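You operate a simulated robot arm through the tools that you are given. There is no shell and no other tool. Be economical: measure what you need, move in short steps, check, and stop when the job is done.

The job below is to be done with a simulated robot arm. You get a single attempt, and the scene is never put back.

## Task
Stop the metronome, put the night light on, then switch off the green lamp, outlet one and the alcove socket.

It is judged by the outcome, as a careful person would: the job done as asked, and still so three seconds after it is handed in. It fails if anything else is knocked over, pushed out of place, dropped, spilled or broken.

## Robot
A 7-joint arm with a fingered hand, fixed in place. Base frame: the origin is at the foot of the arm, x ahead of it, y to its left, z up. Readings come in m, rad, newtons and seconds.
With the tool pointing down near the work surface it reaches from about 0.1 to 0.66 m from the base axis. Its first joint turns from -1.204 to 3.002 rad. Payload 3.4 kg.
Tool frame: the origin (TCP) lies between the finger pads and is the grasp point; the fingertips stand 0.025 m ahead of it; z points along the fingers, y is the line along which they close. The gripper opens to 0.088 m. The gripper's body begins 0.029 m behind the TCP. The gripper is a hand of 5 fingers: y runs from the thumb to the fingers, the wrist lies at [-0.013, -0.097, -0.162] in the tool frame, and closing takes about 1.5 s.
Orientation is that of the tool frame in the base frame, as [roll, pitch, yaw] about the fixed x, y, z axes, in that order (R = Rz(yaw) Ry(pitch) Rx(roll)). With the fingers straight down and the wrist toward the robot, the tool's x, y and z point along [0, 1, 0], [1, 0, 0] and [0, 0, -1] of the base frame.

## Interface
- The arm moves only by the tool drive_tool. Its argument "moves" is a list of rows, each a list of 3 entries, a list of its own where there are three numbers: the shift along the tool's x, y, z in mm, then the turn, a rotation vector about the tool's x, y, z in rad, then the gripper command, from -1 (fully open) to 1 (shut), values between in proportion. In form: [[[x, y, z], [wx, wy, wz], grip], ...]. A call has 1 to 20 rows; each row is the pose to reach, as a shift and turn from the pose commanded when the call began, along the tool's axes at that moment. Each row takes 0.2 s and may step no farther than 0.05 m and 0.15 rad from the row before; otherwise, or with a gripper value out of range, the whole call is refused. A pose out of reach is approached as far as the arm can. The call stops where the force on the tool passes 40 N (or 10 N more than at its start, if that is more) or the arm is blocked; 0.2 s more then pass. Each finger travels about 0.153 m/s and halts on what it meets, pressing with about 27 N; the grip force reading is that of the motor and also rises with nothing between the fingers. The clock runs only during rows and for 0.2 s after the last one: add rows that repeat a pose to give the fingers time. It gives the time, the measured TCP pose, the force on the tool (base axes), the opening and the grip force at its end, in the units of the frame above (readings bear some noise), with the torque about the TCP (base axes, N m) and any sound that the robot's microphone picked up.
- Cameras (640 x 400 px; columns grow to the right, rows downward): "scene" is fixed at [0.2221, 0.4984, 1.7277]; the picture's right is [-0.97, -0.26, 0.00], its down [-0.11, 0.40, -0.91] and it looks along [0.24, -0.88, -0.41] (base axes); focal length 325 px, centre (320, 200). "wrist" rides on the gripper at [0.059, -0.079, -0.105] in the tool frame; the picture's right is [-0.73, 0.32, -0.61], its down [-0.62, -0.68, 0.38] and it looks along [-0.29, 0.66, 0.70] (tool axes); focal length 234 px, centre (320, 200). There is no depth. A picture from a camera that has moved, and an enlarged one, comes with that camera's place and axes in the base frame and with its lens. The place of the scene camera against the robot may be out by one fixed shift of up to 0.012 m in any direction.
- get_image(camera): a new picture of that camera. The clock stands still meanwhile.
- lift_body(by): slides the trunk up (or, below 0, down) by that many m; the arm rides with it, the base frame stays. It gives what a move gives, with no picture.
- set_grasp(shape): the hand has 5 fingers and takes this shape, open, in about a second: jaw (thumb against the fingers, like two jaws); tri (thumb and two fingers); tip (a fingertip pinch); poke (one finger out to press); point (the index stretched); flat (the hand flat); cup (the hand cupped); fist (a fist). The gripper value then closes the fingers along that shape, each until it touches; the sizes above hold for jaw. It gives what a move gives, with no picture.
- zoom(camera, box): a new picture of the part [left, top, right, bottom] of that camera's present view, enlarged. The clock stands still meanwhile.
- close_job(): hands the job in; it is judged then, once.

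Work in short steps. Places have to be worked out from the pictures, the camera data and where the tool is seen: move nearer, look again, correct. Check each grasp and each placing, and mend what went wrong. You have 120 turns and 64 pictures in all, those below and enlarged ones among them. Open the gripper and draw the arm clear of the work before you hand the job in, unless the task says otherwise; then end with one line.

The tools are called after "Emit:" as a command line: name --argument value ..., lists and objects as JSON in quotes. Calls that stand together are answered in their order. drive_tool: Moves the arm, as the interface text tells. Its arguments: {"type":"object","properties":{"moves":{"type":"array"}},"required":["moves"]} The other tools are called the same way: lift_body (by) slides the trunk up or down; set_grasp (shape) gives the hand a shape; get_image (camera) takes a picture; zoom (camera, box) takes an enlarged picture of a part of a camera's view; close_job () hands the job in.

At the start:

```text
time_s: 0.0
ee_pos: [0.375, -0.1281, 1.5852]
tcp_rot: [3.141, 0.001, 1.571]
force: [-0.4, 0.4, 0.0]
moment: [0.0, -0.01, 0.01]
width: 0.0878
gripper_force: 0.2
shape: jaw
trunk travel left (down, up): [-0.875, 0.065]
```

scene: 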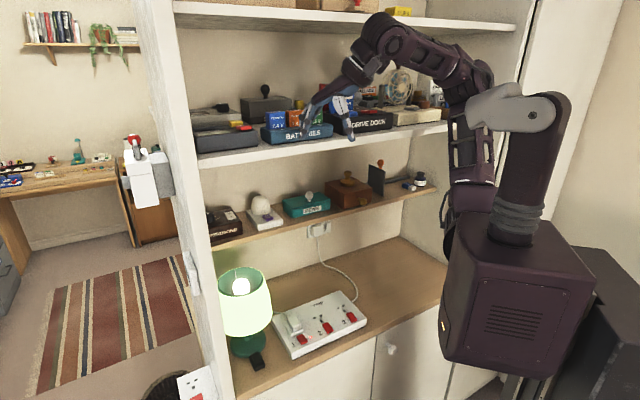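
wrist: 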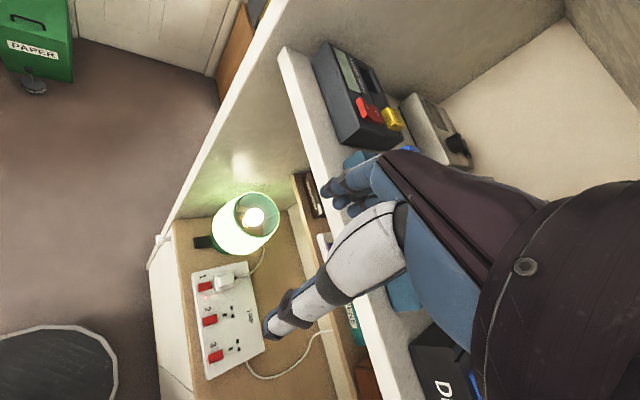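

The scene shows shelves with many items; I zoom on the shelves and the alcove to identify the targets.

Emit:
zoom --camera "scene" --box '[190, 160, 450, 260]'

Emit:
zoom --camera "scene" --box '[170, 240, 400, 400]'

Emit:
zoom --camera "scene" --box '[180, 60, 460, 160]'

```text
2.46 times, centred on (320, 210) of scene
camera zoom: at [0.2221, 0.4984, 1.7277], right [-0.97, -0.26, 0.0], down [-0.11, 0.4, -0.91], along [0.24, -0.88, -0.41], focal length 800 px, centre (320, 175)
```

zoom: 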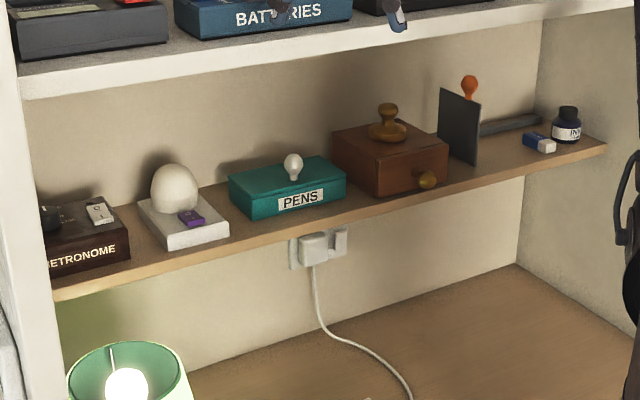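

```text
2.50 times, centred on (285, 320) of scene
camera zoom: at [0.2221, 0.4984, 1.7277], right [-0.97, -0.26, 0.0], down [-0.11, 0.4, -0.91], along [0.24, -0.88, -0.41], focal length 812 px, centre (408, -100)
```

zoom: 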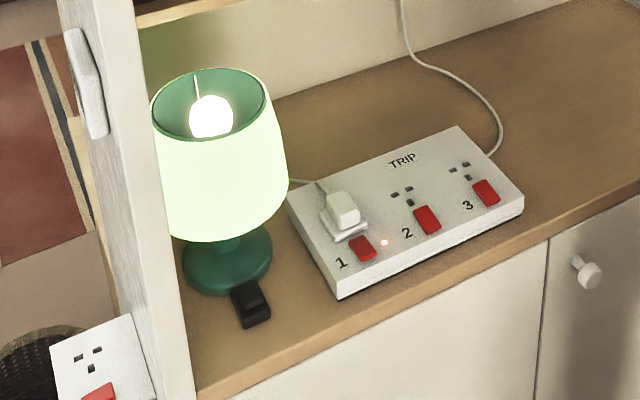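

```text
2.29 times, centred on (320, 110) of scene
camera zoom: at [0.2221, 0.4984, 1.7277], right [-0.97, -0.26, 0.0], down [-0.11, 0.4, -0.91], along [0.24, -0.88, -0.41], focal length 742 px, centre (320, 406)
```

zoom: 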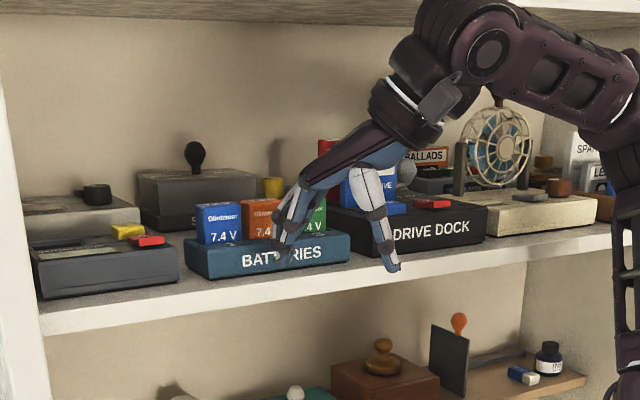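

The unit is rotated about 45° in the base frame. I zoom further on the switches I must identify.

Emit:
zoom --camera "scene" --box '[204, 184, 284, 244]'

Emit:
zoom --camera "scene" --box '[295, 210, 345, 245]'

Emit:
zoom --camera "scene" --box '[235, 320, 325, 380]'

Emit:
zoom --camera "scene" --box '[110, 120, 240, 400]'

```text
6.67 times, centred on (244, 214) of scene
camera zoom: at [0.2221, 0.4984, 1.7277], right [-0.97, -0.26, 0.0], down [-0.11, 0.4, -0.91], along [0.24, -0.88, -0.41], focal length 2166 px, centre (827, 107)
```

zoom: 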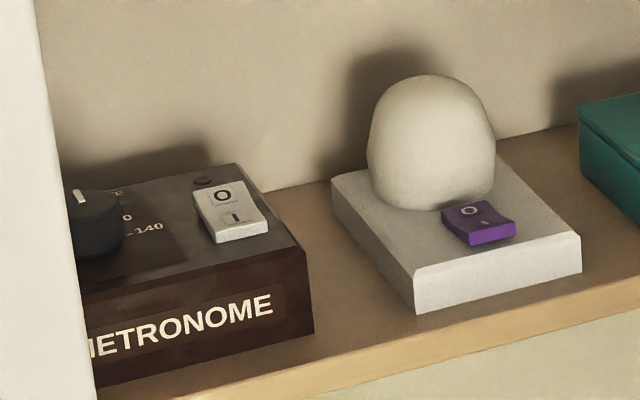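

```text
11.43 times, centred on (320, 228) of scene
camera zoom: at [0.2221, 0.4984, 1.7277], right [-0.97, -0.26, 0.0], down [-0.11, 0.4, -0.91], along [0.24, -0.88, -0.41], focal length 3712 px, centre (320, -114)
```

zoom: 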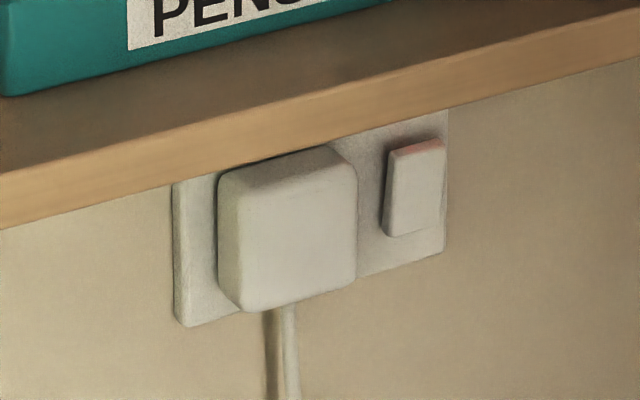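

```text
6.67 times, centred on (280, 350) of scene
camera zoom: at [0.2221, 0.4984, 1.7277], right [-0.97, -0.26, 0.0], down [-0.11, 0.4, -0.91], along [0.24, -0.88, -0.41], focal length 2166 px, centre (587, -800)
```

zoom: 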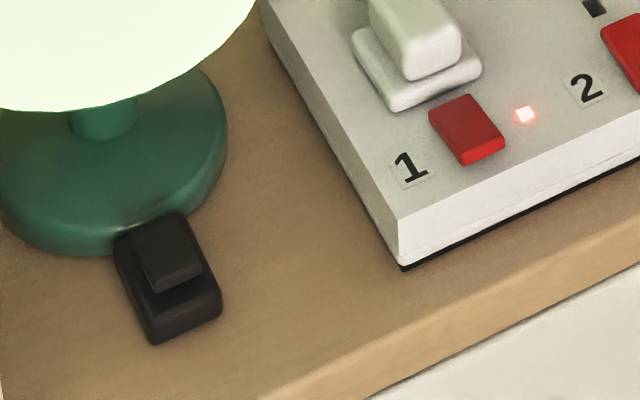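

```text
1.43 times, centred on (175, 260) of scene
camera zoom: at [0.2221, 0.4984, 1.7277], right [-0.97, -0.26, 0.0], down [-0.11, 0.4, -0.91], along [0.24, -0.88, -0.41], focal length 464 px, centre (527, 114)
```

zoom: 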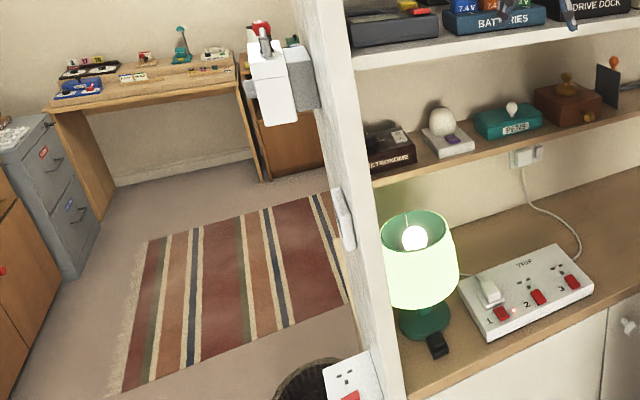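

Targets: metronome rocker (press O, far end), night-light purple rocker (press I, near end), foot switch of the lamp, red rocker 1, wall rocker (top is out). I form the poke shape and look.

Emit:
set_grasp --shape "poke"

Emit:
get_image --camera "wrist"

Emit:
zoom --camera "scene" --box '[280, 60, 440, 160]'

```text
time_s: 0.9
ee_pos: [0.374, -0.1273, 1.5865]
tcp_rot: [3.141, 0.0, 1.571]
force: [0.3, -0.5, -0.5]
moment: [-0.02, 0.02, -0.01]
width: 0.0001
gripper_force: 0.1
shape: poke
trunk travel left (down, up): [-0.875, 0.065]
```

```text
54 pictures are left
camera wrist: at [0.2963, -0.0673, 1.6914], right [0.32, -0.73, 0.61], down [-0.68, -0.62, -0.38], along [0.66, -0.29, -0.7], focal length 234 px, centre (320, 200)
```

wrist: 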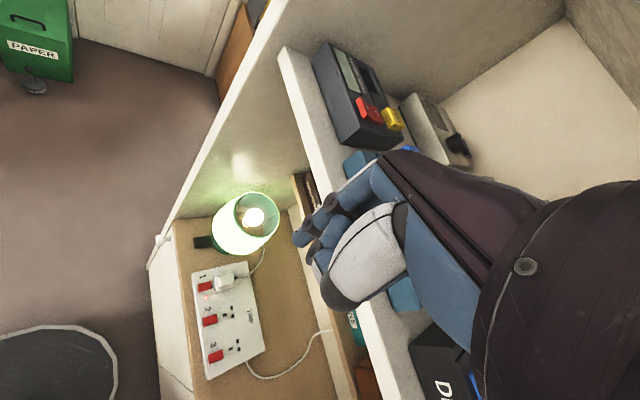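

```text
4.00 times, centred on (360, 110) of scene
camera zoom: at [0.2221, 0.4984, 1.7277], right [-0.97, -0.26, 0.0], down [-0.11, 0.4, -0.91], along [0.24, -0.88, -0.41], focal length 1299 px, centre (160, 560)
```

zoom: 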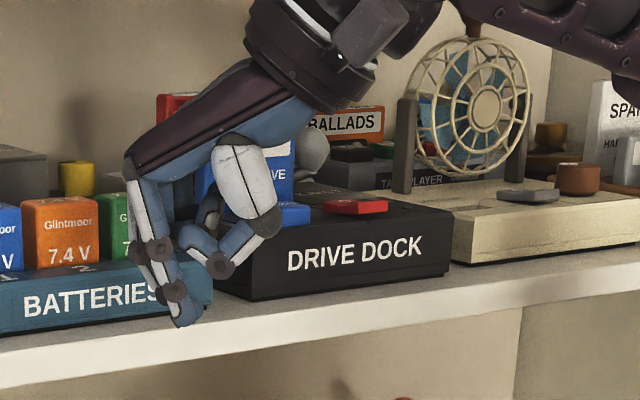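

In poke the fingertip is about 22 mm ahead of the TCP. I compare the "point" shape, which may give more clearance.

Emit:
set_grasp --shape "point"

Emit:
get_image --camera "wrist"

Emit:
zoom --camera "scene" --box '[280, 60, 440, 160]'

```text
time_s: 1.8
ee_pos: [0.3744, -0.1275, 1.586]
tcp_rot: [3.141, 0.0, 1.57]
force: [0.3, -0.3, -0.3]
moment: [0.0, -0.01, 0.02]
width: 0.0
gripper_force: 0.0
shape: point
trunk travel left (down, up): [-0.875, 0.065]
```

```text
52 pictures are left
camera wrist: at [0.2962, -0.0673, 1.6914], right [0.32, -0.73, 0.61], down [-0.68, -0.62, -0.38], along [0.66, -0.29, -0.7], focal length 234 px, centre (320, 200)
```

wrist: 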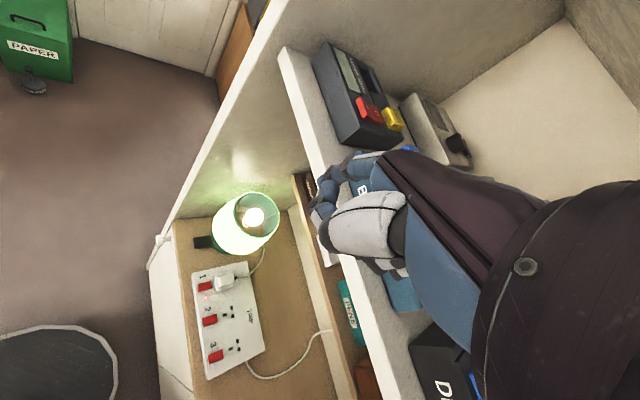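

```text
4.00 times, centred on (360, 110) of scene
camera zoom: at [0.2221, 0.4984, 1.7277], right [-0.97, -0.26, 0.0], down [-0.11, 0.4, -0.91], along [0.24, -0.88, -0.41], focal length 1299 px, centre (160, 560)
```

zoom: 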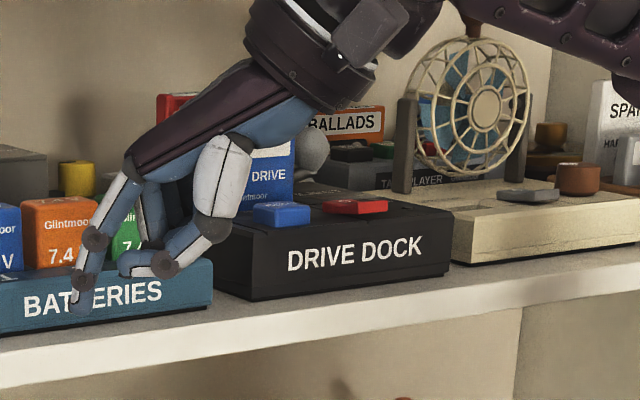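

Poke suits pressing. I restore it and lower the trunk 0.25 m so the shoulder is near the middle shelf height.

Emit:
set_grasp --shape "poke"

Emit:
lift_body --by -0.25

```text
time_s: 2.7
ee_pos: [0.375, -0.127, 1.5851]
tcp_rot: [3.141, 0.001, 1.571]
force: [0.2, -0.8, -0.4]
moment: [0.05, 0.03, 0.02]
width: 0.0002
gripper_force: 0.1
shape: poke
trunk travel left (down, up): [-0.875, 0.065]
```

```text
time_s: 5.3
ee_pos: [0.3746, -0.1266, 1.3355]
tcp_rot: [-3.141, -0.001, 1.57]
force: [-0.6, 0.3, -0.2]
moment: [0.01, 0.02, -0.01]
width: 0.0
gripper_force: 0.1
shape: poke
trunk travel left (down, up): [-0.625, 0.315]
```

Tilt the finger forward by 0.7 rad, in place.

Emit:
drive_tool --moves '[[[0, 0, -10], [-0.14, 0, 0], -1], [[0, 0, -20], [-0.28, 0, 0], -1], [[0, 0, -30], [-0.42, 0, 0], -1], [[0, 0, -30], [-0.56, 0, 0], -1], [[0, 0, -30], [-0.7, 0, 0], -1]]'

Emit:
get_image --camera "scene"

Emit:
get_image --camera "wrist"

```text
time_s: 6.5
ee_pos: [0.375, -0.1267, 1.3651]
tcp_rot: [2.438, -0.001, 1.571]
force: [-0.1, -0.3, -0.3]
moment: [0.02, -0.03, 0.01]
width: 0.0001
gripper_force: 0.0
shape: poke
trunk travel left (down, up): [-0.625, 0.315]
```

```text
50 pictures are left
```

scene: 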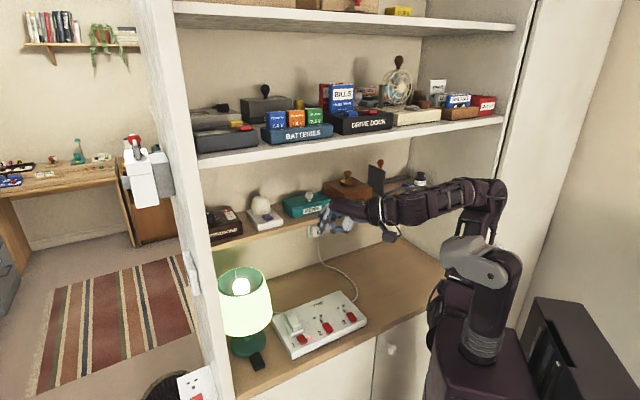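

```text
49 pictures are left
camera wrist: at [0.2475, -0.0673, 1.3957], right [-0.15, -0.73, 0.67], down [-0.27, -0.62, -0.73], along [0.95, -0.29, -0.11], focal length 234 px, centre (320, 200)
```

wrist: 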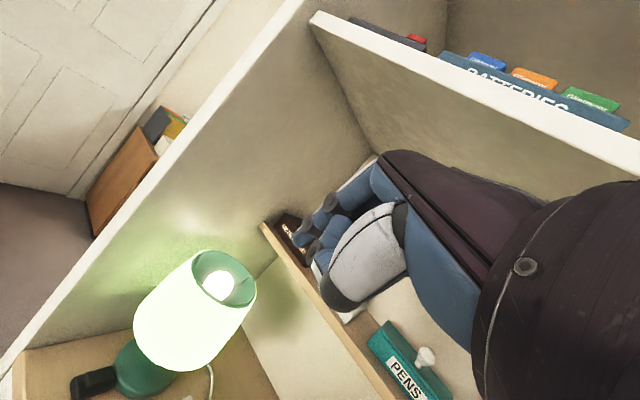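

Clear: the upper shelf's underside is at z≈1.53, metronome top ≈1.28. I yaw 0.4 rad and move the hand over the metronome front at z≈1.365.

Emit:
drive_tool --moves '[[[-15.4, 27.2, 22.9], [0, -0.032, 0.038], -1], [[-30.8, 54.5, 45.9], [0, -0.064, 0.077], -1], [[-46.1, 81.7, 68.8], [0, -0.097, 0.115], -1], [[-61.5, 109, 91.7], [0, -0.129, 0.153], -1], [[-76.9, 136.2, 114.7], [0, -0.161, 0.191], -1], [[-92.3, 163.5, 137.6], [0, -0.193, 0.23], -1], [[-107.6, 190.7, 160.6], [0, -0.226, 0.268], -1], [[-123, 218, 183.5], [0, -0.258, 0.306], -1]]'

Emit:
zoom --camera "scene" --box '[180, 140, 340, 240]'

Emit:
get_image --camera "wrist"

```text
time_s: 8.3
ee_pos: [0.6625, -0.26, 1.365]
tcp_rot: [2.444, 0.001, 1.167]
force: [0.4, 0.0, -0.6]
moment: [0.02, -0.01, 0.02]
width: 0.0
gripper_force: 0.0
shape: poke
out of reach, approached as far as the arm can: row 8
trunk travel left (down, up): [-0.625, 0.315]
```

```text
4.00 times, centred on (260, 190) of scene
camera zoom: at [0.2221, 0.4984, 1.7277], right [-0.97, -0.26, 0.0], down [-0.11, 0.4, -0.91], along [0.24, -0.88, -0.41], focal length 1299 px, centre (560, 240)
```

zoom: 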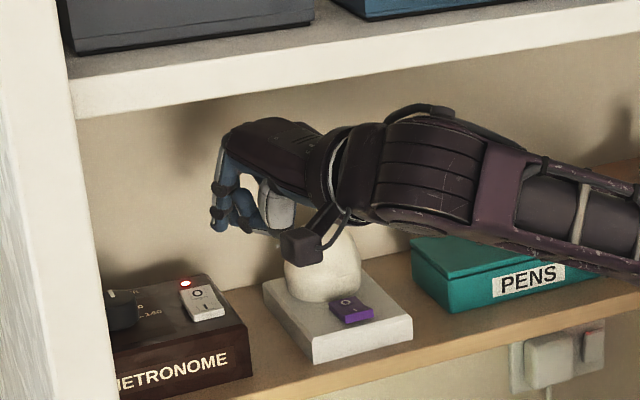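

```text
47 pictures are left
camera wrist: at [0.5685, -0.1558, 1.3948], right [-0.42, -0.61, 0.67], down [-0.5, -0.47, -0.73], along [0.76, -0.64, -0.11], focal length 234 px, centre (320, 200)
```

wrist: 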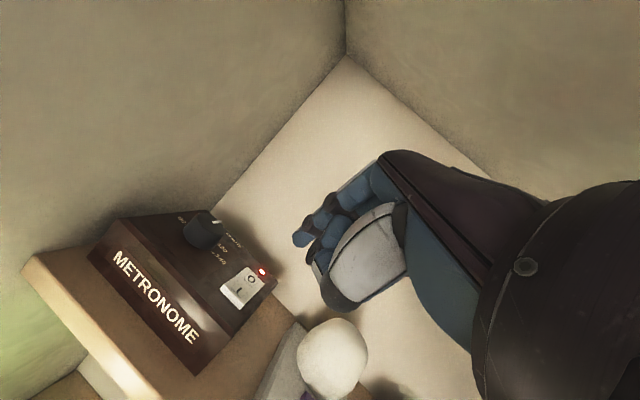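

Triangulated: the "O" end of the metronome rocker is at about (0.729,-0.294,1.275); the tip is at about (0.681,-0.259,1.347). The arm hit a reach limit, so I look at its posture.

Emit:
get_image --camera "scene"

```text
46 pictures are left
```

scene: 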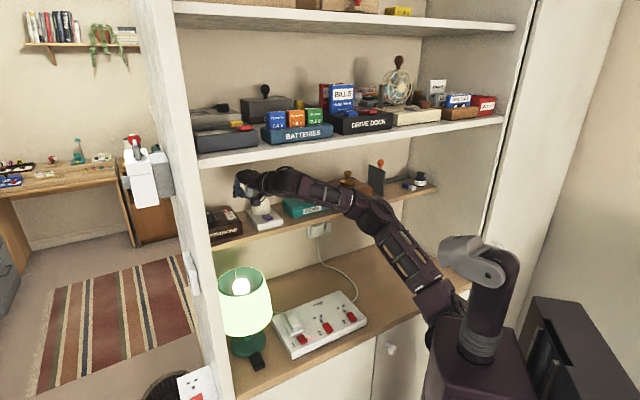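

The shoulder is too low, costing reach. I back the hand out, then will raise the trunk 0.15 m and re-enter.

Emit:
drive_tool --moves '[[[2.7, -38, -24], [0, 0, 0], -1], [[5.4, -76, -48], [0, 0, 0], -1], [[8, -114, -72], [0, 0, 0], -1], [[10.7, -152, -97], [0, 0, 0], -1], [[13.4, -190, -121], [0, 0, 0], -1]]'

Emit:
lift_body --by 0.15

```text
time_s: 9.5
ee_pos: [0.4545, -0.1606, 1.3356]
tcp_rot: [2.438, -0.002, 1.17]
force: [-0.7, -0.5, 0.8]
moment: [-0.02, -0.01, 0.02]
width: 0.0001
gripper_force: 0.2
shape: poke
trunk travel left (down, up): [-0.625, 0.315]
```

```text
time_s: 10.8
ee_pos: [0.4577, -0.162, 1.4553]
tcp_rot: [2.465, 0.011, 1.17]
force: [-2.2, 0.9, -7.0]
moment: [0.0, -0.3, -0.05]
width: 0.0
gripper_force: 0.1
shape: poke
trunk travel left (down, up): [-0.755, 0.185]
stopped: the force on the tool passed its limit (the readings are from after the stop); the commanded pose is now the measured one
```

The back of the hand touched the underside of the upper shelf lightly; I move down 70 mm immediately and check.

Emit:
drive_tool --moves '[[[0, -13, 15], [0, 0, 0], -1], [[0, -38, 40], [0, 0, 0], -1], [[0, -50, 54], [0, 0, 0], -1]]'

Emit:
get_image --camera "scene"

```text
time_s: 11.7
ee_pos: [0.452, -0.1609, 1.3814]
tcp_rot: [2.465, 0.012, 1.168]
force: [0.1, 0.7, -0.2]
moment: [0.01, -0.02, -0.01]
width: 0.0001
gripper_force: 0.1
shape: poke
trunk travel left (down, up): [-0.755, 0.185]
```

```text
45 pictures are left
```

scene: 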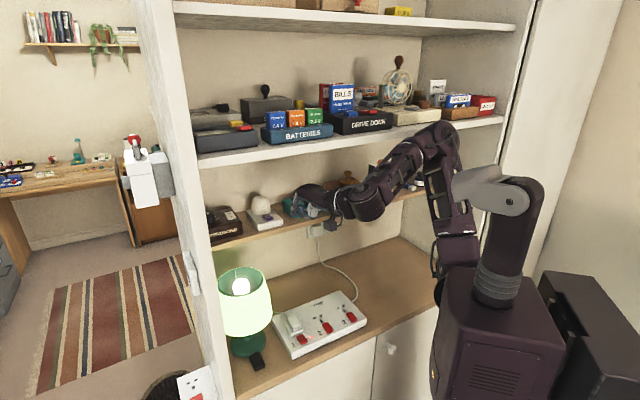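

Nothing was disturbed. I advance toward the metronome, turning slightly so the curled fingers stay clear of the night-light egg.

Emit:
drive_tool --moves '[[[-3, 31, 25], [0, -0.056, 0.006], -1], [[-6, 62, 50], [0, -0.112, 0.012], -1], [[-9, 94, 75], [0, -0.168, 0.018], -1], [[-12, 125, 100], [0, -0.225, 0.025], -1], [[-15, 156, 125], [0, -0.281, 0.031], -1]]'

Emit:
zoom --camera "scene" --box '[180, 140, 340, 240]'

Emit:
get_image --camera "wrist"

```text
time_s: 12.8
ee_pos: [0.6359, -0.2541, 1.3826]
tcp_rot: [2.444, 0.209, 0.965]
force: [0.7, -0.3, -0.4]
moment: [-0.03, 0.01, -0.02]
width: 0.0
gripper_force: 0.0
shape: poke
trunk travel left (down, up): [-0.755, 0.185]
```

```text
4.00 times, centred on (260, 190) of scene
camera zoom: at [0.2221, 0.4984, 1.7277], right [-0.97, -0.26, 0.0], down [-0.11, 0.4, -0.91], along [0.24, -0.88, -0.41], focal length 1299 px, centre (560, 240)
```

zoom: 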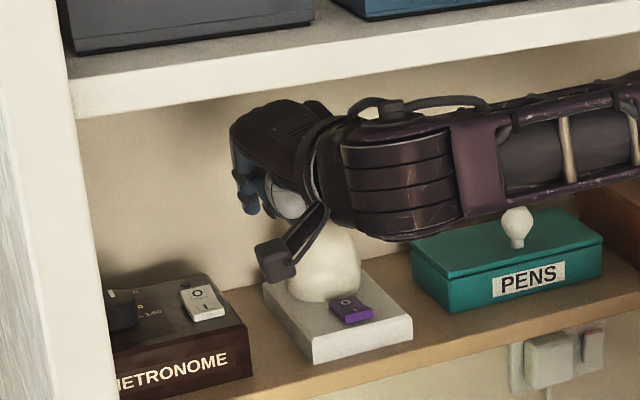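

```text
43 pictures are left
camera wrist: at [0.5682, -0.1286, 1.3999], right [-0.44, -0.39, 0.81], down [-0.66, -0.47, -0.59], along [0.61, -0.79, -0.05], focal length 234 px, centre (320, 200)
```

wrist: 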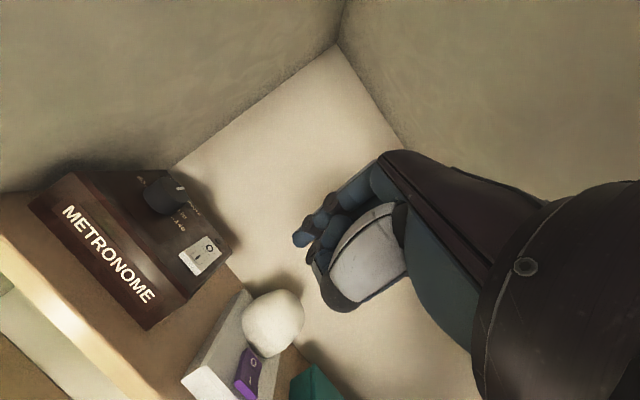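

Tip is at about (0.653,-0.259,1.363). I move it over the "O" end, about 30 mm above.

Emit:
drive_tool --moves '[[[6, 8, 23], [0, 0, 0], -1], [[13, 16, 45], [0, 0, 0], -1], [[19, 24, 68], [0, 0, 0], -1], [[25, 32, 90], [0, 0, 0], -1]]'

Emit:
zoom --camera "scene" --box '[200, 180, 280, 230]'

Emit:
get_image --camera "wrist"

```text
time_s: 13.8
ee_pos: [0.7047, -0.2911, 1.3291]
tcp_rot: [2.442, 0.209, 0.965]
force: [-0.1, -0.6, -0.4]
moment: [-0.01, -0.01, -0.03]
width: 0.0
gripper_force: 0.0
shape: poke
out of reach, approached as far as the arm can: row 4
trunk travel left (down, up): [-0.755, 0.185]
```

```text
8.00 times, centred on (240, 205) of scene
camera zoom: at [0.2221, 0.4984, 1.7277], right [-0.97, -0.26, 0.0], down [-0.11, 0.4, -0.91], along [0.24, -0.88, -0.41], focal length 2599 px, centre (960, 160)
```

zoom: 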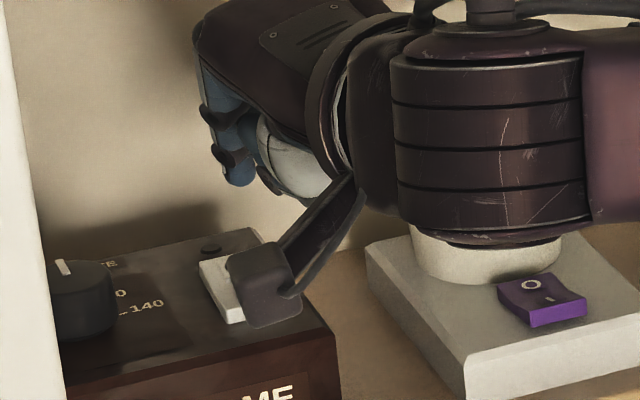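

```text
41 pictures are left
camera wrist: at [0.6358, -0.1655, 1.3457], right [-0.44, -0.39, 0.81], down [-0.66, -0.47, -0.59], along [0.61, -0.79, -0.05], focal length 234 px, centre (320, 200)
```

wrist: 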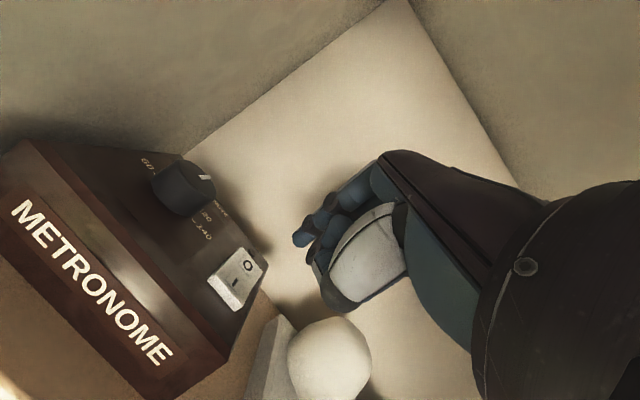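

Tip is about 34 mm above the rocker's O end (within ~5 mm). I lower straight down in small steps, watching force and sound.

Emit:
drive_tool --moves '[[[3, -9.4, 11.2], [0, 0, 0], -1], [[5.2, -15.7, 18.8], [0, 0, 0], -1], [[6.2, -18.8, 22.5], [0, 0, 0], -1], [[7.2, -22, 26.2], [0, 0, 0], -1]]'

Emit:
zoom --camera "scene" --box '[200, 180, 280, 230]'

Emit:
zoom --camera "wrist" --box '[180, 160, 340, 320]'

```text
time_s: 14.8
ee_pos: [0.7031, -0.2893, 1.2938]
tcp_rot: [2.442, 0.207, 0.968]
force: [1.1, 0.3, 0.0]
moment: [0.0, -0.06, -0.02]
width: 0.0
gripper_force: 0.1
shape: poke
trunk travel left (down, up): [-0.755, 0.185]
```

```text
8.00 times, centred on (240, 205) of scene
camera zoom: at [0.2221, 0.4984, 1.7277], right [-0.97, -0.26, 0.0], down [-0.11, 0.4, -0.91], along [0.24, -0.88, -0.41], focal length 2599 px, centre (960, 160)
```

zoom: 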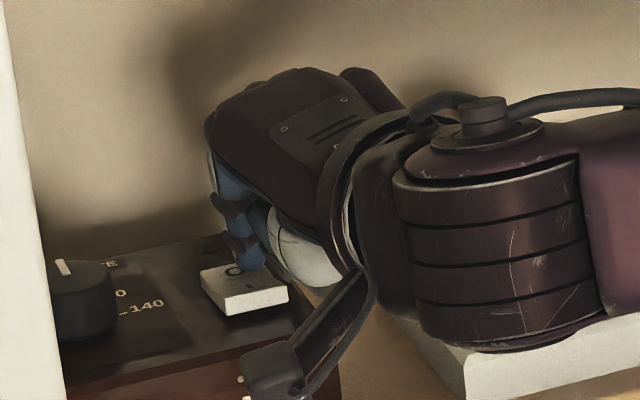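

```text
2.50 times, centred on (260, 240) of wrist
camera zoom: at [0.6349, -0.1639, 1.3107], right [-0.44, -0.39, 0.81], down [-0.66, -0.47, -0.59], along [0.61, -0.79, -0.05], focal length 585 px, centre (470, 100)
```

zoom: 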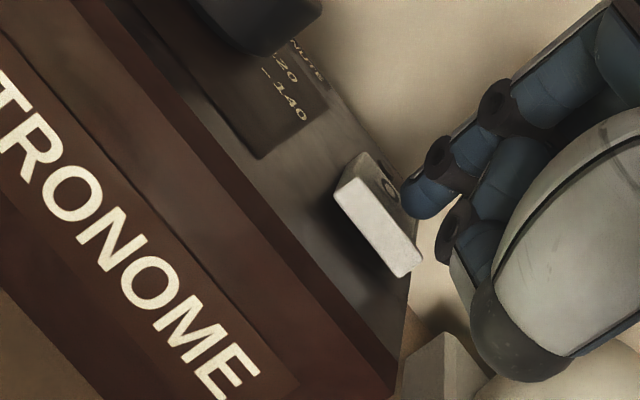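

The rocker already looks tilted toward O. I press 4 mm more to make sure, then lift straight up and check the indicator.

Emit:
drive_tool --moves '[[[0.4, -1.3, 1.5], [0, 0, 0], -1], [[0.8, -2.5, 3], [0, 0, 0], -1], [[0.8, -2.5, 3], [0, 0, 0], -1]]'

Emit:
drive_tool --moves '[[[-4, 13, -15], [0, 0, 0], -1], [[-10, 31, -37], [0, 0, 0], -1]]'

Emit:
zoom --camera "wrist" --box '[160, 180, 360, 380]'

```text
time_s: 15.7
ee_pos: [0.7023, -0.2898, 1.2921]
tcp_rot: [2.439, 0.208, 0.966]
force: [2.2, -1.4, 7.6]
moment: [-0.07, -0.17, -0.04]
width: 0.0001
gripper_force: 0.1
shape: poke
trunk travel left (down, up): [-0.755, 0.185]
```

```text
time_s: 16.2
ee_pos: [0.7012, -0.2903, 1.3389]
tcp_rot: [2.443, 0.208, 0.968]
force: [0.1, -0.7, -0.5]
moment: [0.04, -0.01, 0.02]
width: 0.0
gripper_force: 0.0
shape: poke
trunk travel left (down, up): [-0.755, 0.185]
```

```text
2.00 times, centred on (260, 280) of wrist
camera zoom: at [0.6323, -0.1638, 1.3559], right [-0.44, -0.39, 0.81], down [-0.66, -0.47, -0.59], along [0.61, -0.79, -0.05], focal length 468 px, centre (440, 40)
```

zoom: 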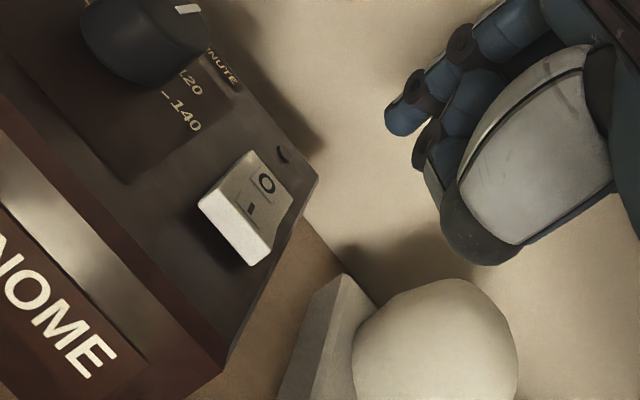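

The metronome rocker is now down at O and its light is off. Next the night light: I triangulate its "I" end at about (0.616,-0.333,1.258); I go up, back, then over it.

Emit:
drive_tool --moves '[[[-8.8, 13.3, -33.1], [0, 0, 0], -1], [[-23.6, -14, -51.8], [0, 0, 0], -1], [[-38.4, -41, -70.5], [0, 0, 0], -1], [[-53.2, -68.4, -89.3], [0, 0, 0], -1]]'

Emit:
drive_tool --moves '[[[-15, -1, 36], [0, 0, 0], -1], [[-29.5, -4, 71.6], [0, 0, 0], -1]]'

Emit:
zoom --camera "scene" --box '[210, 170, 306, 230]'

Emit:
get_image --camera "wrist"

```text
time_s: 17.2
ee_pos: [0.5825, -0.2646, 1.3728]
tcp_rot: [2.441, 0.207, 0.965]
force: [-1.5, -0.3, 0.3]
moment: [0.03, -0.01, -0.01]
width: 0.0
gripper_force: 0.0
shape: poke
trunk travel left (down, up): [-0.755, 0.185]
```

```text
time_s: 17.9
ee_pos: [0.5981, -0.3251, 1.3215]
tcp_rot: [2.443, 0.208, 0.966]
force: [-0.9, -0.8, -0.2]
moment: [0.0, -0.01, -0.02]
width: 0.0002
gripper_force: 0.0
shape: poke
trunk travel left (down, up): [-0.755, 0.185]
```

```text
6.67 times, centred on (258, 200) of scene
camera zoom: at [0.2221, 0.4984, 1.7277], right [-0.97, -0.26, 0.0], down [-0.11, 0.4, -0.91], along [0.24, -0.88, -0.41], focal length 2166 px, centre (733, 200)
```

zoom: 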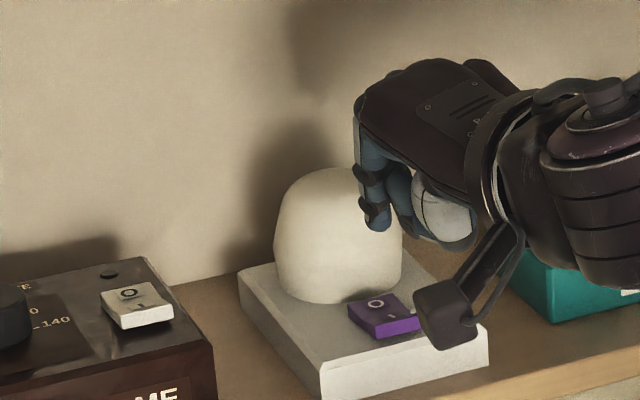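

```text
36 pictures are left
camera wrist: at [0.5303, -0.1981, 1.339], right [-0.44, -0.39, 0.81], down [-0.66, -0.47, -0.59], along [0.61, -0.79, -0.05], focal length 234 px, centre (320, 200)
```

wrist: 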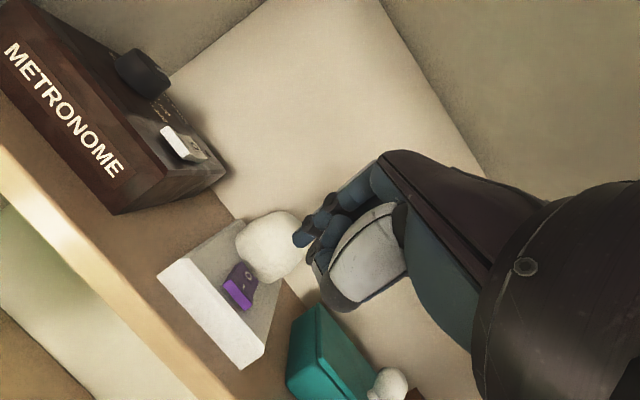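

Tip is at about (0.615,-0.328,1.302), close above the I end. I lower 28 mm and recheck.

Emit:
drive_tool --moves '[[[2.9, -8.8, 10.5], [0, 0, 0], -1], [[5.8, -17.6, 21], [0, 0, 0], -1]]'

Emit:
zoom --camera "scene" --box '[210, 170, 306, 230]'

Emit:
zoom --camera "wrist" --box '[180, 160, 340, 320]'

```text
time_s: 18.4
ee_pos: [0.5999, -0.3229, 1.2951]
tcp_rot: [2.442, 0.209, 0.969]
force: [-0.3, 0.9, -0.6]
moment: [0.02, 0.01, 0.03]
width: 0.0
gripper_force: 0.1
shape: poke
trunk travel left (down, up): [-0.755, 0.185]
```

```text
6.67 times, centred on (258, 200) of scene
camera zoom: at [0.2221, 0.4984, 1.7277], right [-0.97, -0.26, 0.0], down [-0.11, 0.4, -0.91], along [0.24, -0.88, -0.41], focal length 2166 px, centre (733, 200)
```

zoom: 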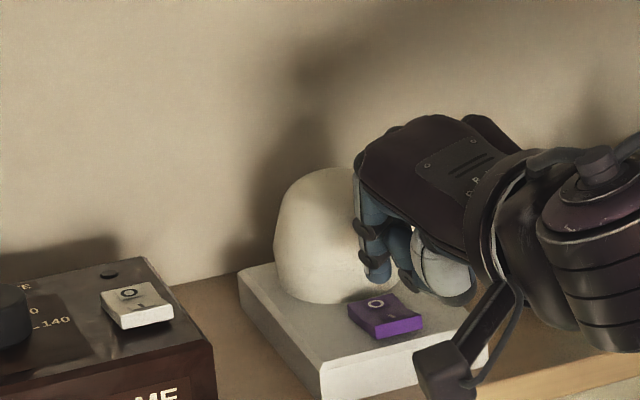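

```text
2.50 times, centred on (260, 240) of wrist
camera zoom: at [0.5315, -0.1964, 1.3129], right [-0.44, -0.39, 0.81], down [-0.66, -0.47, -0.59], along [0.61, -0.79, -0.05], focal length 585 px, centre (470, 100)
```

zoom: 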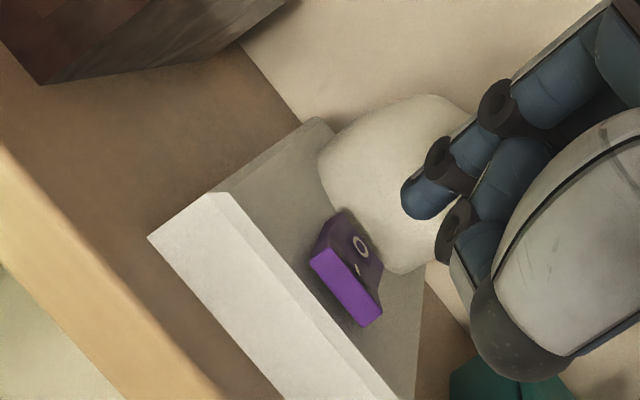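

The tip must shift ~11 mm toward the front/right to hit the I half. I shift, then descend to near contact.

Emit:
drive_tool --moves '[[[-2.9, -9.1, -6.8], [0, 0, 0], -1], [[-0.8, -15.4, 0.7], [0, 0, 0], -1], [[0.4, -19, 5], [0, 0, 0], -1]]'

Emit:
zoom --camera "scene" --box '[234, 190, 282, 220]'

Emit:
zoom --camera "wrist" --box '[220, 180, 340, 300]'

```text
time_s: 19.2
ee_pos: [0.5872, -0.3184, 1.2794]
tcp_rot: [2.443, 0.207, 0.967]
force: [0.1, -1.0, 0.2]
moment: [0.04, 0.02, 0.04]
width: 0.0
gripper_force: 0.1
shape: poke
trunk travel left (down, up): [-0.755, 0.185]
```

```text
13.33 times, centred on (258, 205) of scene
camera zoom: at [0.2221, 0.4984, 1.7277], right [-0.97, -0.26, 0.0], down [-0.11, 0.4, -0.91], along [0.24, -0.88, -0.41], focal length 4331 px, centre (1147, 133)
```

zoom: 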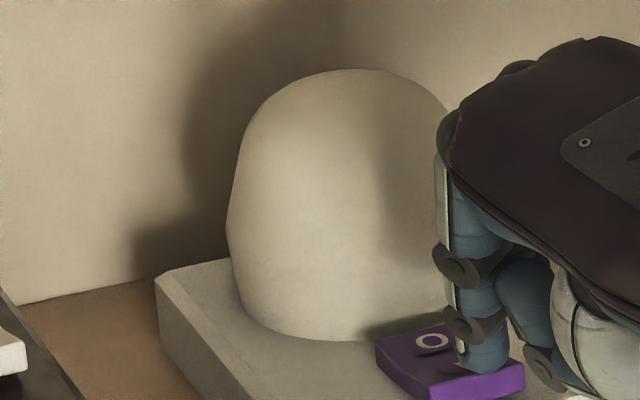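

```text
3.33 times, centred on (280, 240) of wrist
camera zoom: at [0.5197, -0.1929, 1.2977], right [-0.44, -0.39, 0.81], down [-0.66, -0.47, -0.59], along [0.61, -0.79, -0.05], focal length 781 px, centre (453, 67)
```

zoom: 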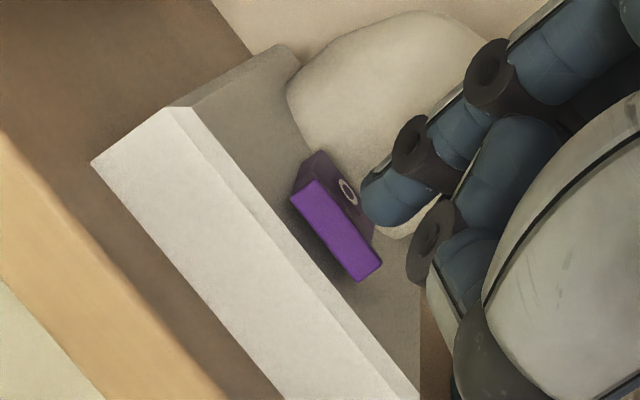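

The tip is just above the I half. I press down about 10 mm, with stops on force.

Emit:
drive_tool --moves '[[[0.8, -2.8, 1.8], [0, 0, 0], -1], [[1.6, -5.6, 3.6], [0, 0, 0], -1], [[2.6, -8.4, 5.6], [0, 0, 0], -1], [[2.6, -8.4, 5.6], [0, 0, 0], -1]]'

Emit:
zoom --camera "scene" --box '[234, 190, 282, 220]'

```text
time_s: 20.2
ee_pos: [0.5852, -0.3167, 1.2706]
tcp_rot: [2.443, 0.208, 0.967]
force: [-1.0, 0.1, 0.5]
moment: [0.02, -0.01, -0.03]
width: 0.0002
gripper_force: 0.0
shape: poke
trunk travel left (down, up): [-0.755, 0.185]
```

```text
13.33 times, centred on (258, 205) of scene
camera zoom: at [0.2221, 0.4984, 1.7277], right [-0.97, -0.26, 0.0], down [-0.11, 0.4, -0.91], along [0.24, -0.88, -0.41], focal length 4331 px, centre (1147, 133)
```

zoom: 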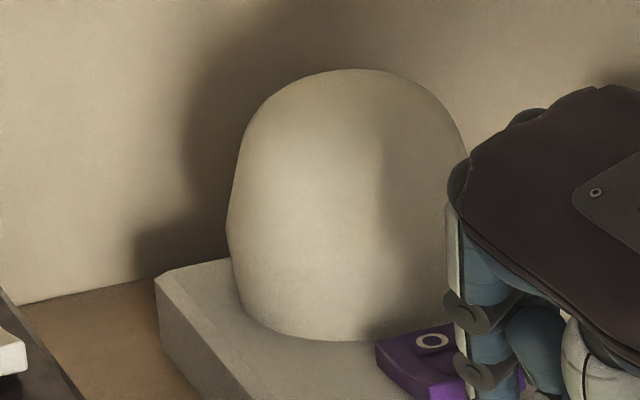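

No force yet. I look at lower area to see where the tip is against the rocker.

Emit:
zoom --camera "scene" --box '[250, 200, 290, 225]'

Emit:
zoom --camera "wrist" --box '[220, 180, 340, 300]'

```text
16.00 times, centred on (270, 212) of scene
camera zoom: at [0.2221, 0.4984, 1.7277], right [-0.97, -0.26, 0.0], down [-0.11, 0.4, -0.91], along [0.24, -0.88, -0.41], focal length 5198 px, centre (1120, 0)
```

zoom: 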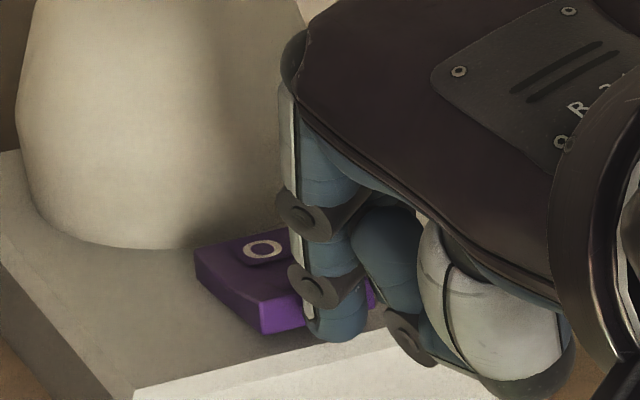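

```text
3.33 times, centred on (280, 240) of wrist
camera zoom: at [0.5168, -0.1908, 1.2872], right [-0.44, -0.39, 0.81], down [-0.66, -0.47, -0.59], along [0.61, -0.79, -0.05], focal length 781 px, centre (453, 67)
```

zoom: 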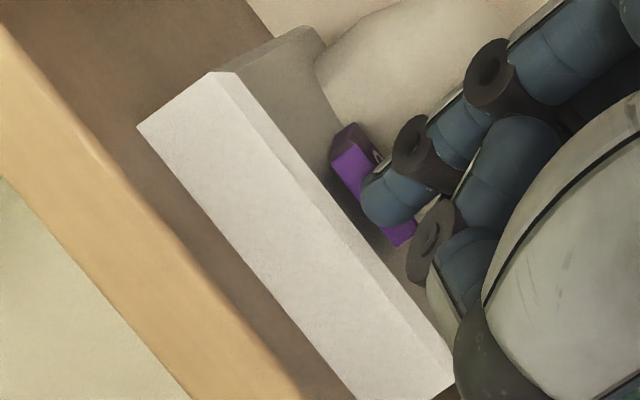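

The tip went down just in front of the rocker. I raise it 12 mm, move 18 mm inward, then press.

Emit:
drive_tool --moves '[[[-2.5, 7.5, -9], [0, 0, 0], -1], [[-7.1, 20.6, 3.1], [0, 0, 0], -1], [[-5.8, 16.9, 7.6], [0, 0, 0], -1], [[-4.6, 13.1, 12.1], [0, 0, 0], -1]]'

Emit:
zoom --camera "scene" --box '[250, 200, 290, 225]'

```text
time_s: 21.2
ee_pos: [0.5967, -0.3308, 1.2718]
tcp_rot: [2.442, 0.209, 0.965]
force: [-0.3, 0.5, -1.0]
moment: [-0.01, -0.01, 0.03]
width: 0.0
gripper_force: 0.1
shape: poke
trunk travel left (down, up): [-0.755, 0.185]
```

```text
16.00 times, centred on (270, 212) of scene
camera zoom: at [0.2221, 0.4984, 1.7277], right [-0.97, -0.26, 0.0], down [-0.11, 0.4, -0.91], along [0.24, -0.88, -0.41], focal length 5198 px, centre (1120, 0)
```

zoom: 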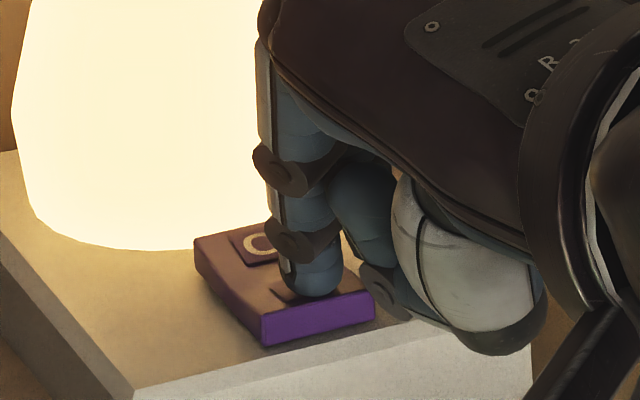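

The night light is lit. I lift off and withdraw the hand from the shelf.

Emit:
drive_tool --moves '[[[-6.2, 18.8, -22.5], [0, 0, 0], -1], [[1.4, -8.4, -47.4], [0, 0, 0], -1], [[9, -35.6, -72.2], [0, 0, 0], -1], [[16.6, -62.9, -97.1], [0, 0, 0], -1], [[24.2, -90.1, -122], [0, 0, 0], -1], [[33, -120.6, -136.6], [0, 0, 0], -1], [[41.8, -151, -151.3], [0, 0, 0], -1], [[50.6, -181.5, -165.9], [0, 0, 0], -1]]'

Emit:
zoom --camera "scene" --box '[190, 180, 350, 380]'

Emit:
zoom --camera "scene" --box '[240, 340, 280, 375]'

Emit:
zoom --camera "scene" --box '[285, 305, 375, 350]'

```text
time_s: 23.1
ee_pos: [0.4406, -0.257, 1.3188]
tcp_rot: [2.455, 0.201, 0.987]
force: [-1.1, -0.8, -0.9]
moment: [0.03, -0.03, -0.02]
width: 0.0
gripper_force: 0.1
shape: poke
out of reach, approached as far as the arm can: row 4, 5, 6, 7, 8
trunk travel left (down, up): [-0.755, 0.185]
```

```text
2.00 times, centred on (270, 280) of scene
camera zoom: at [0.2221, 0.4984, 1.7277], right [-0.97, -0.26, 0.0], down [-0.11, 0.4, -0.91], along [0.24, -0.88, -0.41], focal length 650 px, centre (420, 40)
```

zoom: 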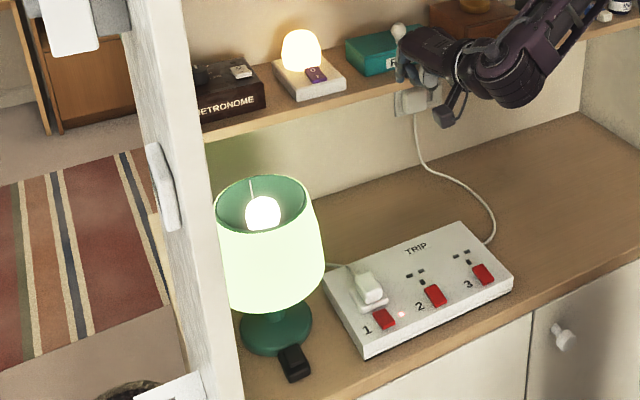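

```text
11.43 times, centred on (260, 358) of scene
camera zoom: at [0.2221, 0.4984, 1.7277], right [-0.97, -0.26, 0.0], down [-0.11, 0.4, -0.91], along [0.24, -0.88, -0.41], focal length 3712 px, centre (1006, -1600)
```

zoom: 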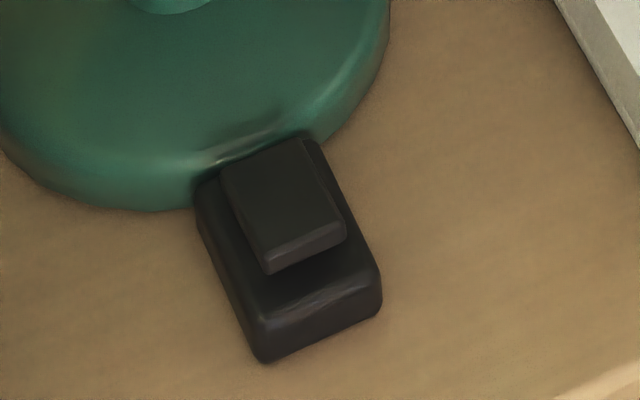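

```text
7.11 times, centred on (330, 328) of scene
camera zoom: at [0.2221, 0.4984, 1.7277], right [-0.97, -0.26, 0.0], down [-0.11, 0.4, -0.91], along [0.24, -0.88, -0.41], focal length 2310 px, centre (249, -707)
```

zoom: 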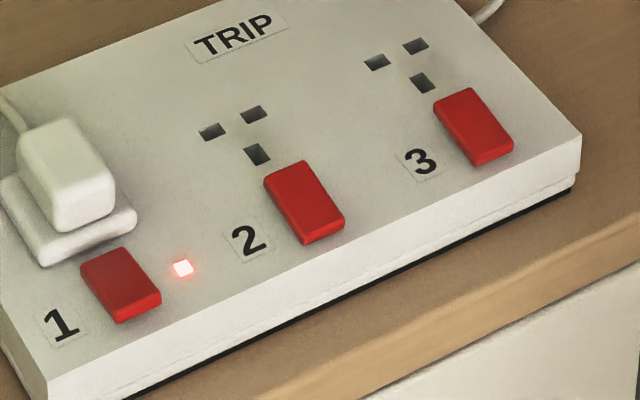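

Foot switch looks like a slider (slab at the lamp side); strip rocker 1 has its near end raised. The arm lagged in the withdrawal, so I unroll the hand and settle at a free pose in front.

Emit:
drive_tool --moves '[[[0, 0, -10], [0, 0.07, -0.008], -1], [[1, -2, -20], [0, 0.14, -0.015], -1], [[2, -4, -30], [0, 0.21, -0.022], -1], [[3, -7, -47], [0, 0.281, -0.03], -1], [[3, -7, -47], [0, 0.281, -0.03], -1]]'

Emit:
get_image --camera "scene"

```text
time_s: 24.2
ee_pos: [0.4224, -0.2266, 1.3474]
tcp_rot: [2.466, 0.009, 1.171]
force: [0.4, -0.2, 1.3]
moment: [0.0, -0.03, -0.01]
width: 0.0
gripper_force: 0.0
shape: poke
out of reach, approached as far as the arm can: row 4, 5
trunk travel left (down, up): [-0.755, 0.185]
```

```text
24 pictures are left
```

scene: 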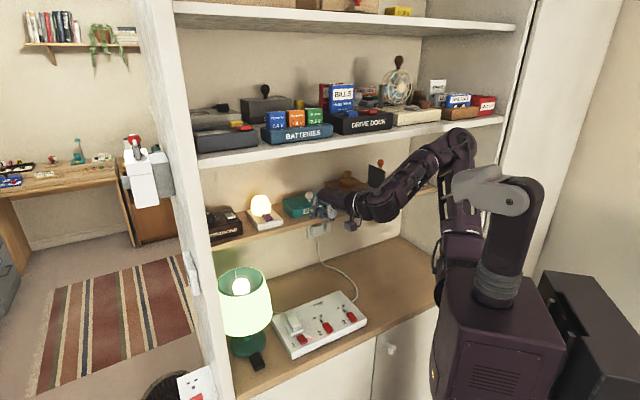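

The arm is at some joint limit in that direction. I command the earlier proven pose (0.452,-0.161,1.38).

Emit:
drive_tool --moves '[[[-6, 33, -7], [0, 0, 0], -1], [[-12, 67, -15], [0, 0, 0], -1], [[-17, 100, -22], [0, 0, 0], -1], [[-17, 100, -22], [0, 0, 0], -1]]'

```text
time_s: 25.2
ee_pos: [0.4705, -0.2669, 1.4268]
tcp_rot: [2.464, 0.01, 1.17]
force: [0.0, 0.1, 0.1]
moment: [0.01, 0.0, 0.02]
width: 0.0
gripper_force: 0.2
shape: poke
trunk travel left (down, up): [-0.755, 0.185]
```

It moved relative to the reached pose, so it is higher than wanted. I move down and out in the correct frame.

Emit:
drive_tool --moves '[[[5, -35, 20], [0, 0, 0], -1], [[30, -65, 17], [0, 0, 0], -1], [[65, -97, 12], [0, 0, 0], -1], [[97, -129, 8], [0, 0, 0], -1]]'

```text
time_s: 26.2
ee_pos: [0.4261, -0.1672, 1.3509]
tcp_rot: [2.468, 0.007, 1.173]
force: [-0.5, -0.6, -0.6]
moment: [0.02, 0.0, -0.01]
width: 0.0001
gripper_force: 0.1
shape: poke
out of reach, approached as far as the arm can: row 4
trunk travel left (down, up): [-0.755, 0.185]
```

That is the folded limit for this heading, but it is clear of everything. I lower the trunk 0.28 m here; the hand ends above the counter in front of the strip.

Emit:
lift_body --by -0.28

Emit:
get_image --camera "wrist"

Emit:
get_image --camera "scene"

```text
time_s: 29.1
ee_pos: [0.4269, -0.1674, 1.0724]
tcp_rot: [2.467, 0.01, 1.173]
force: [0.4, 0.0, 1.1]
moment: [-0.02, 0.0, 0.0]
width: 0.0
gripper_force: 0.0
shape: poke
trunk travel left (down, up): [-0.475, 0.465]
```

```text
23 pictures are left
camera wrist: at [0.3341, -0.0614, 1.1038], right [-0.4, -0.61, 0.68], down [-0.51, -0.47, -0.72], along [0.76, -0.64, -0.13], focal length 234 px, centre (320, 200)
```

wrist: 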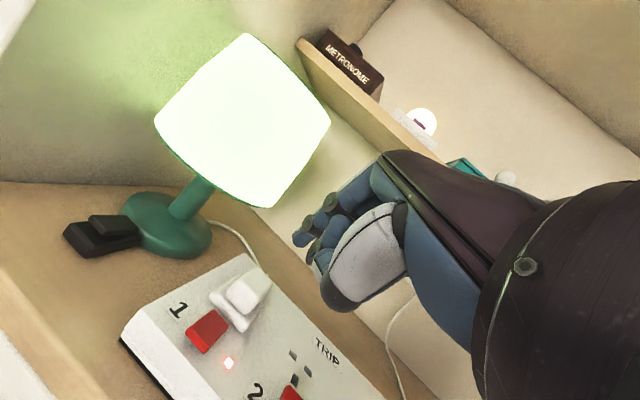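

```text
22 pictures are left
```

scene: 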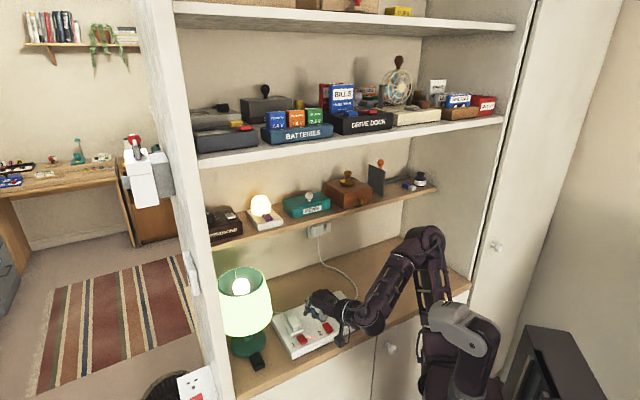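

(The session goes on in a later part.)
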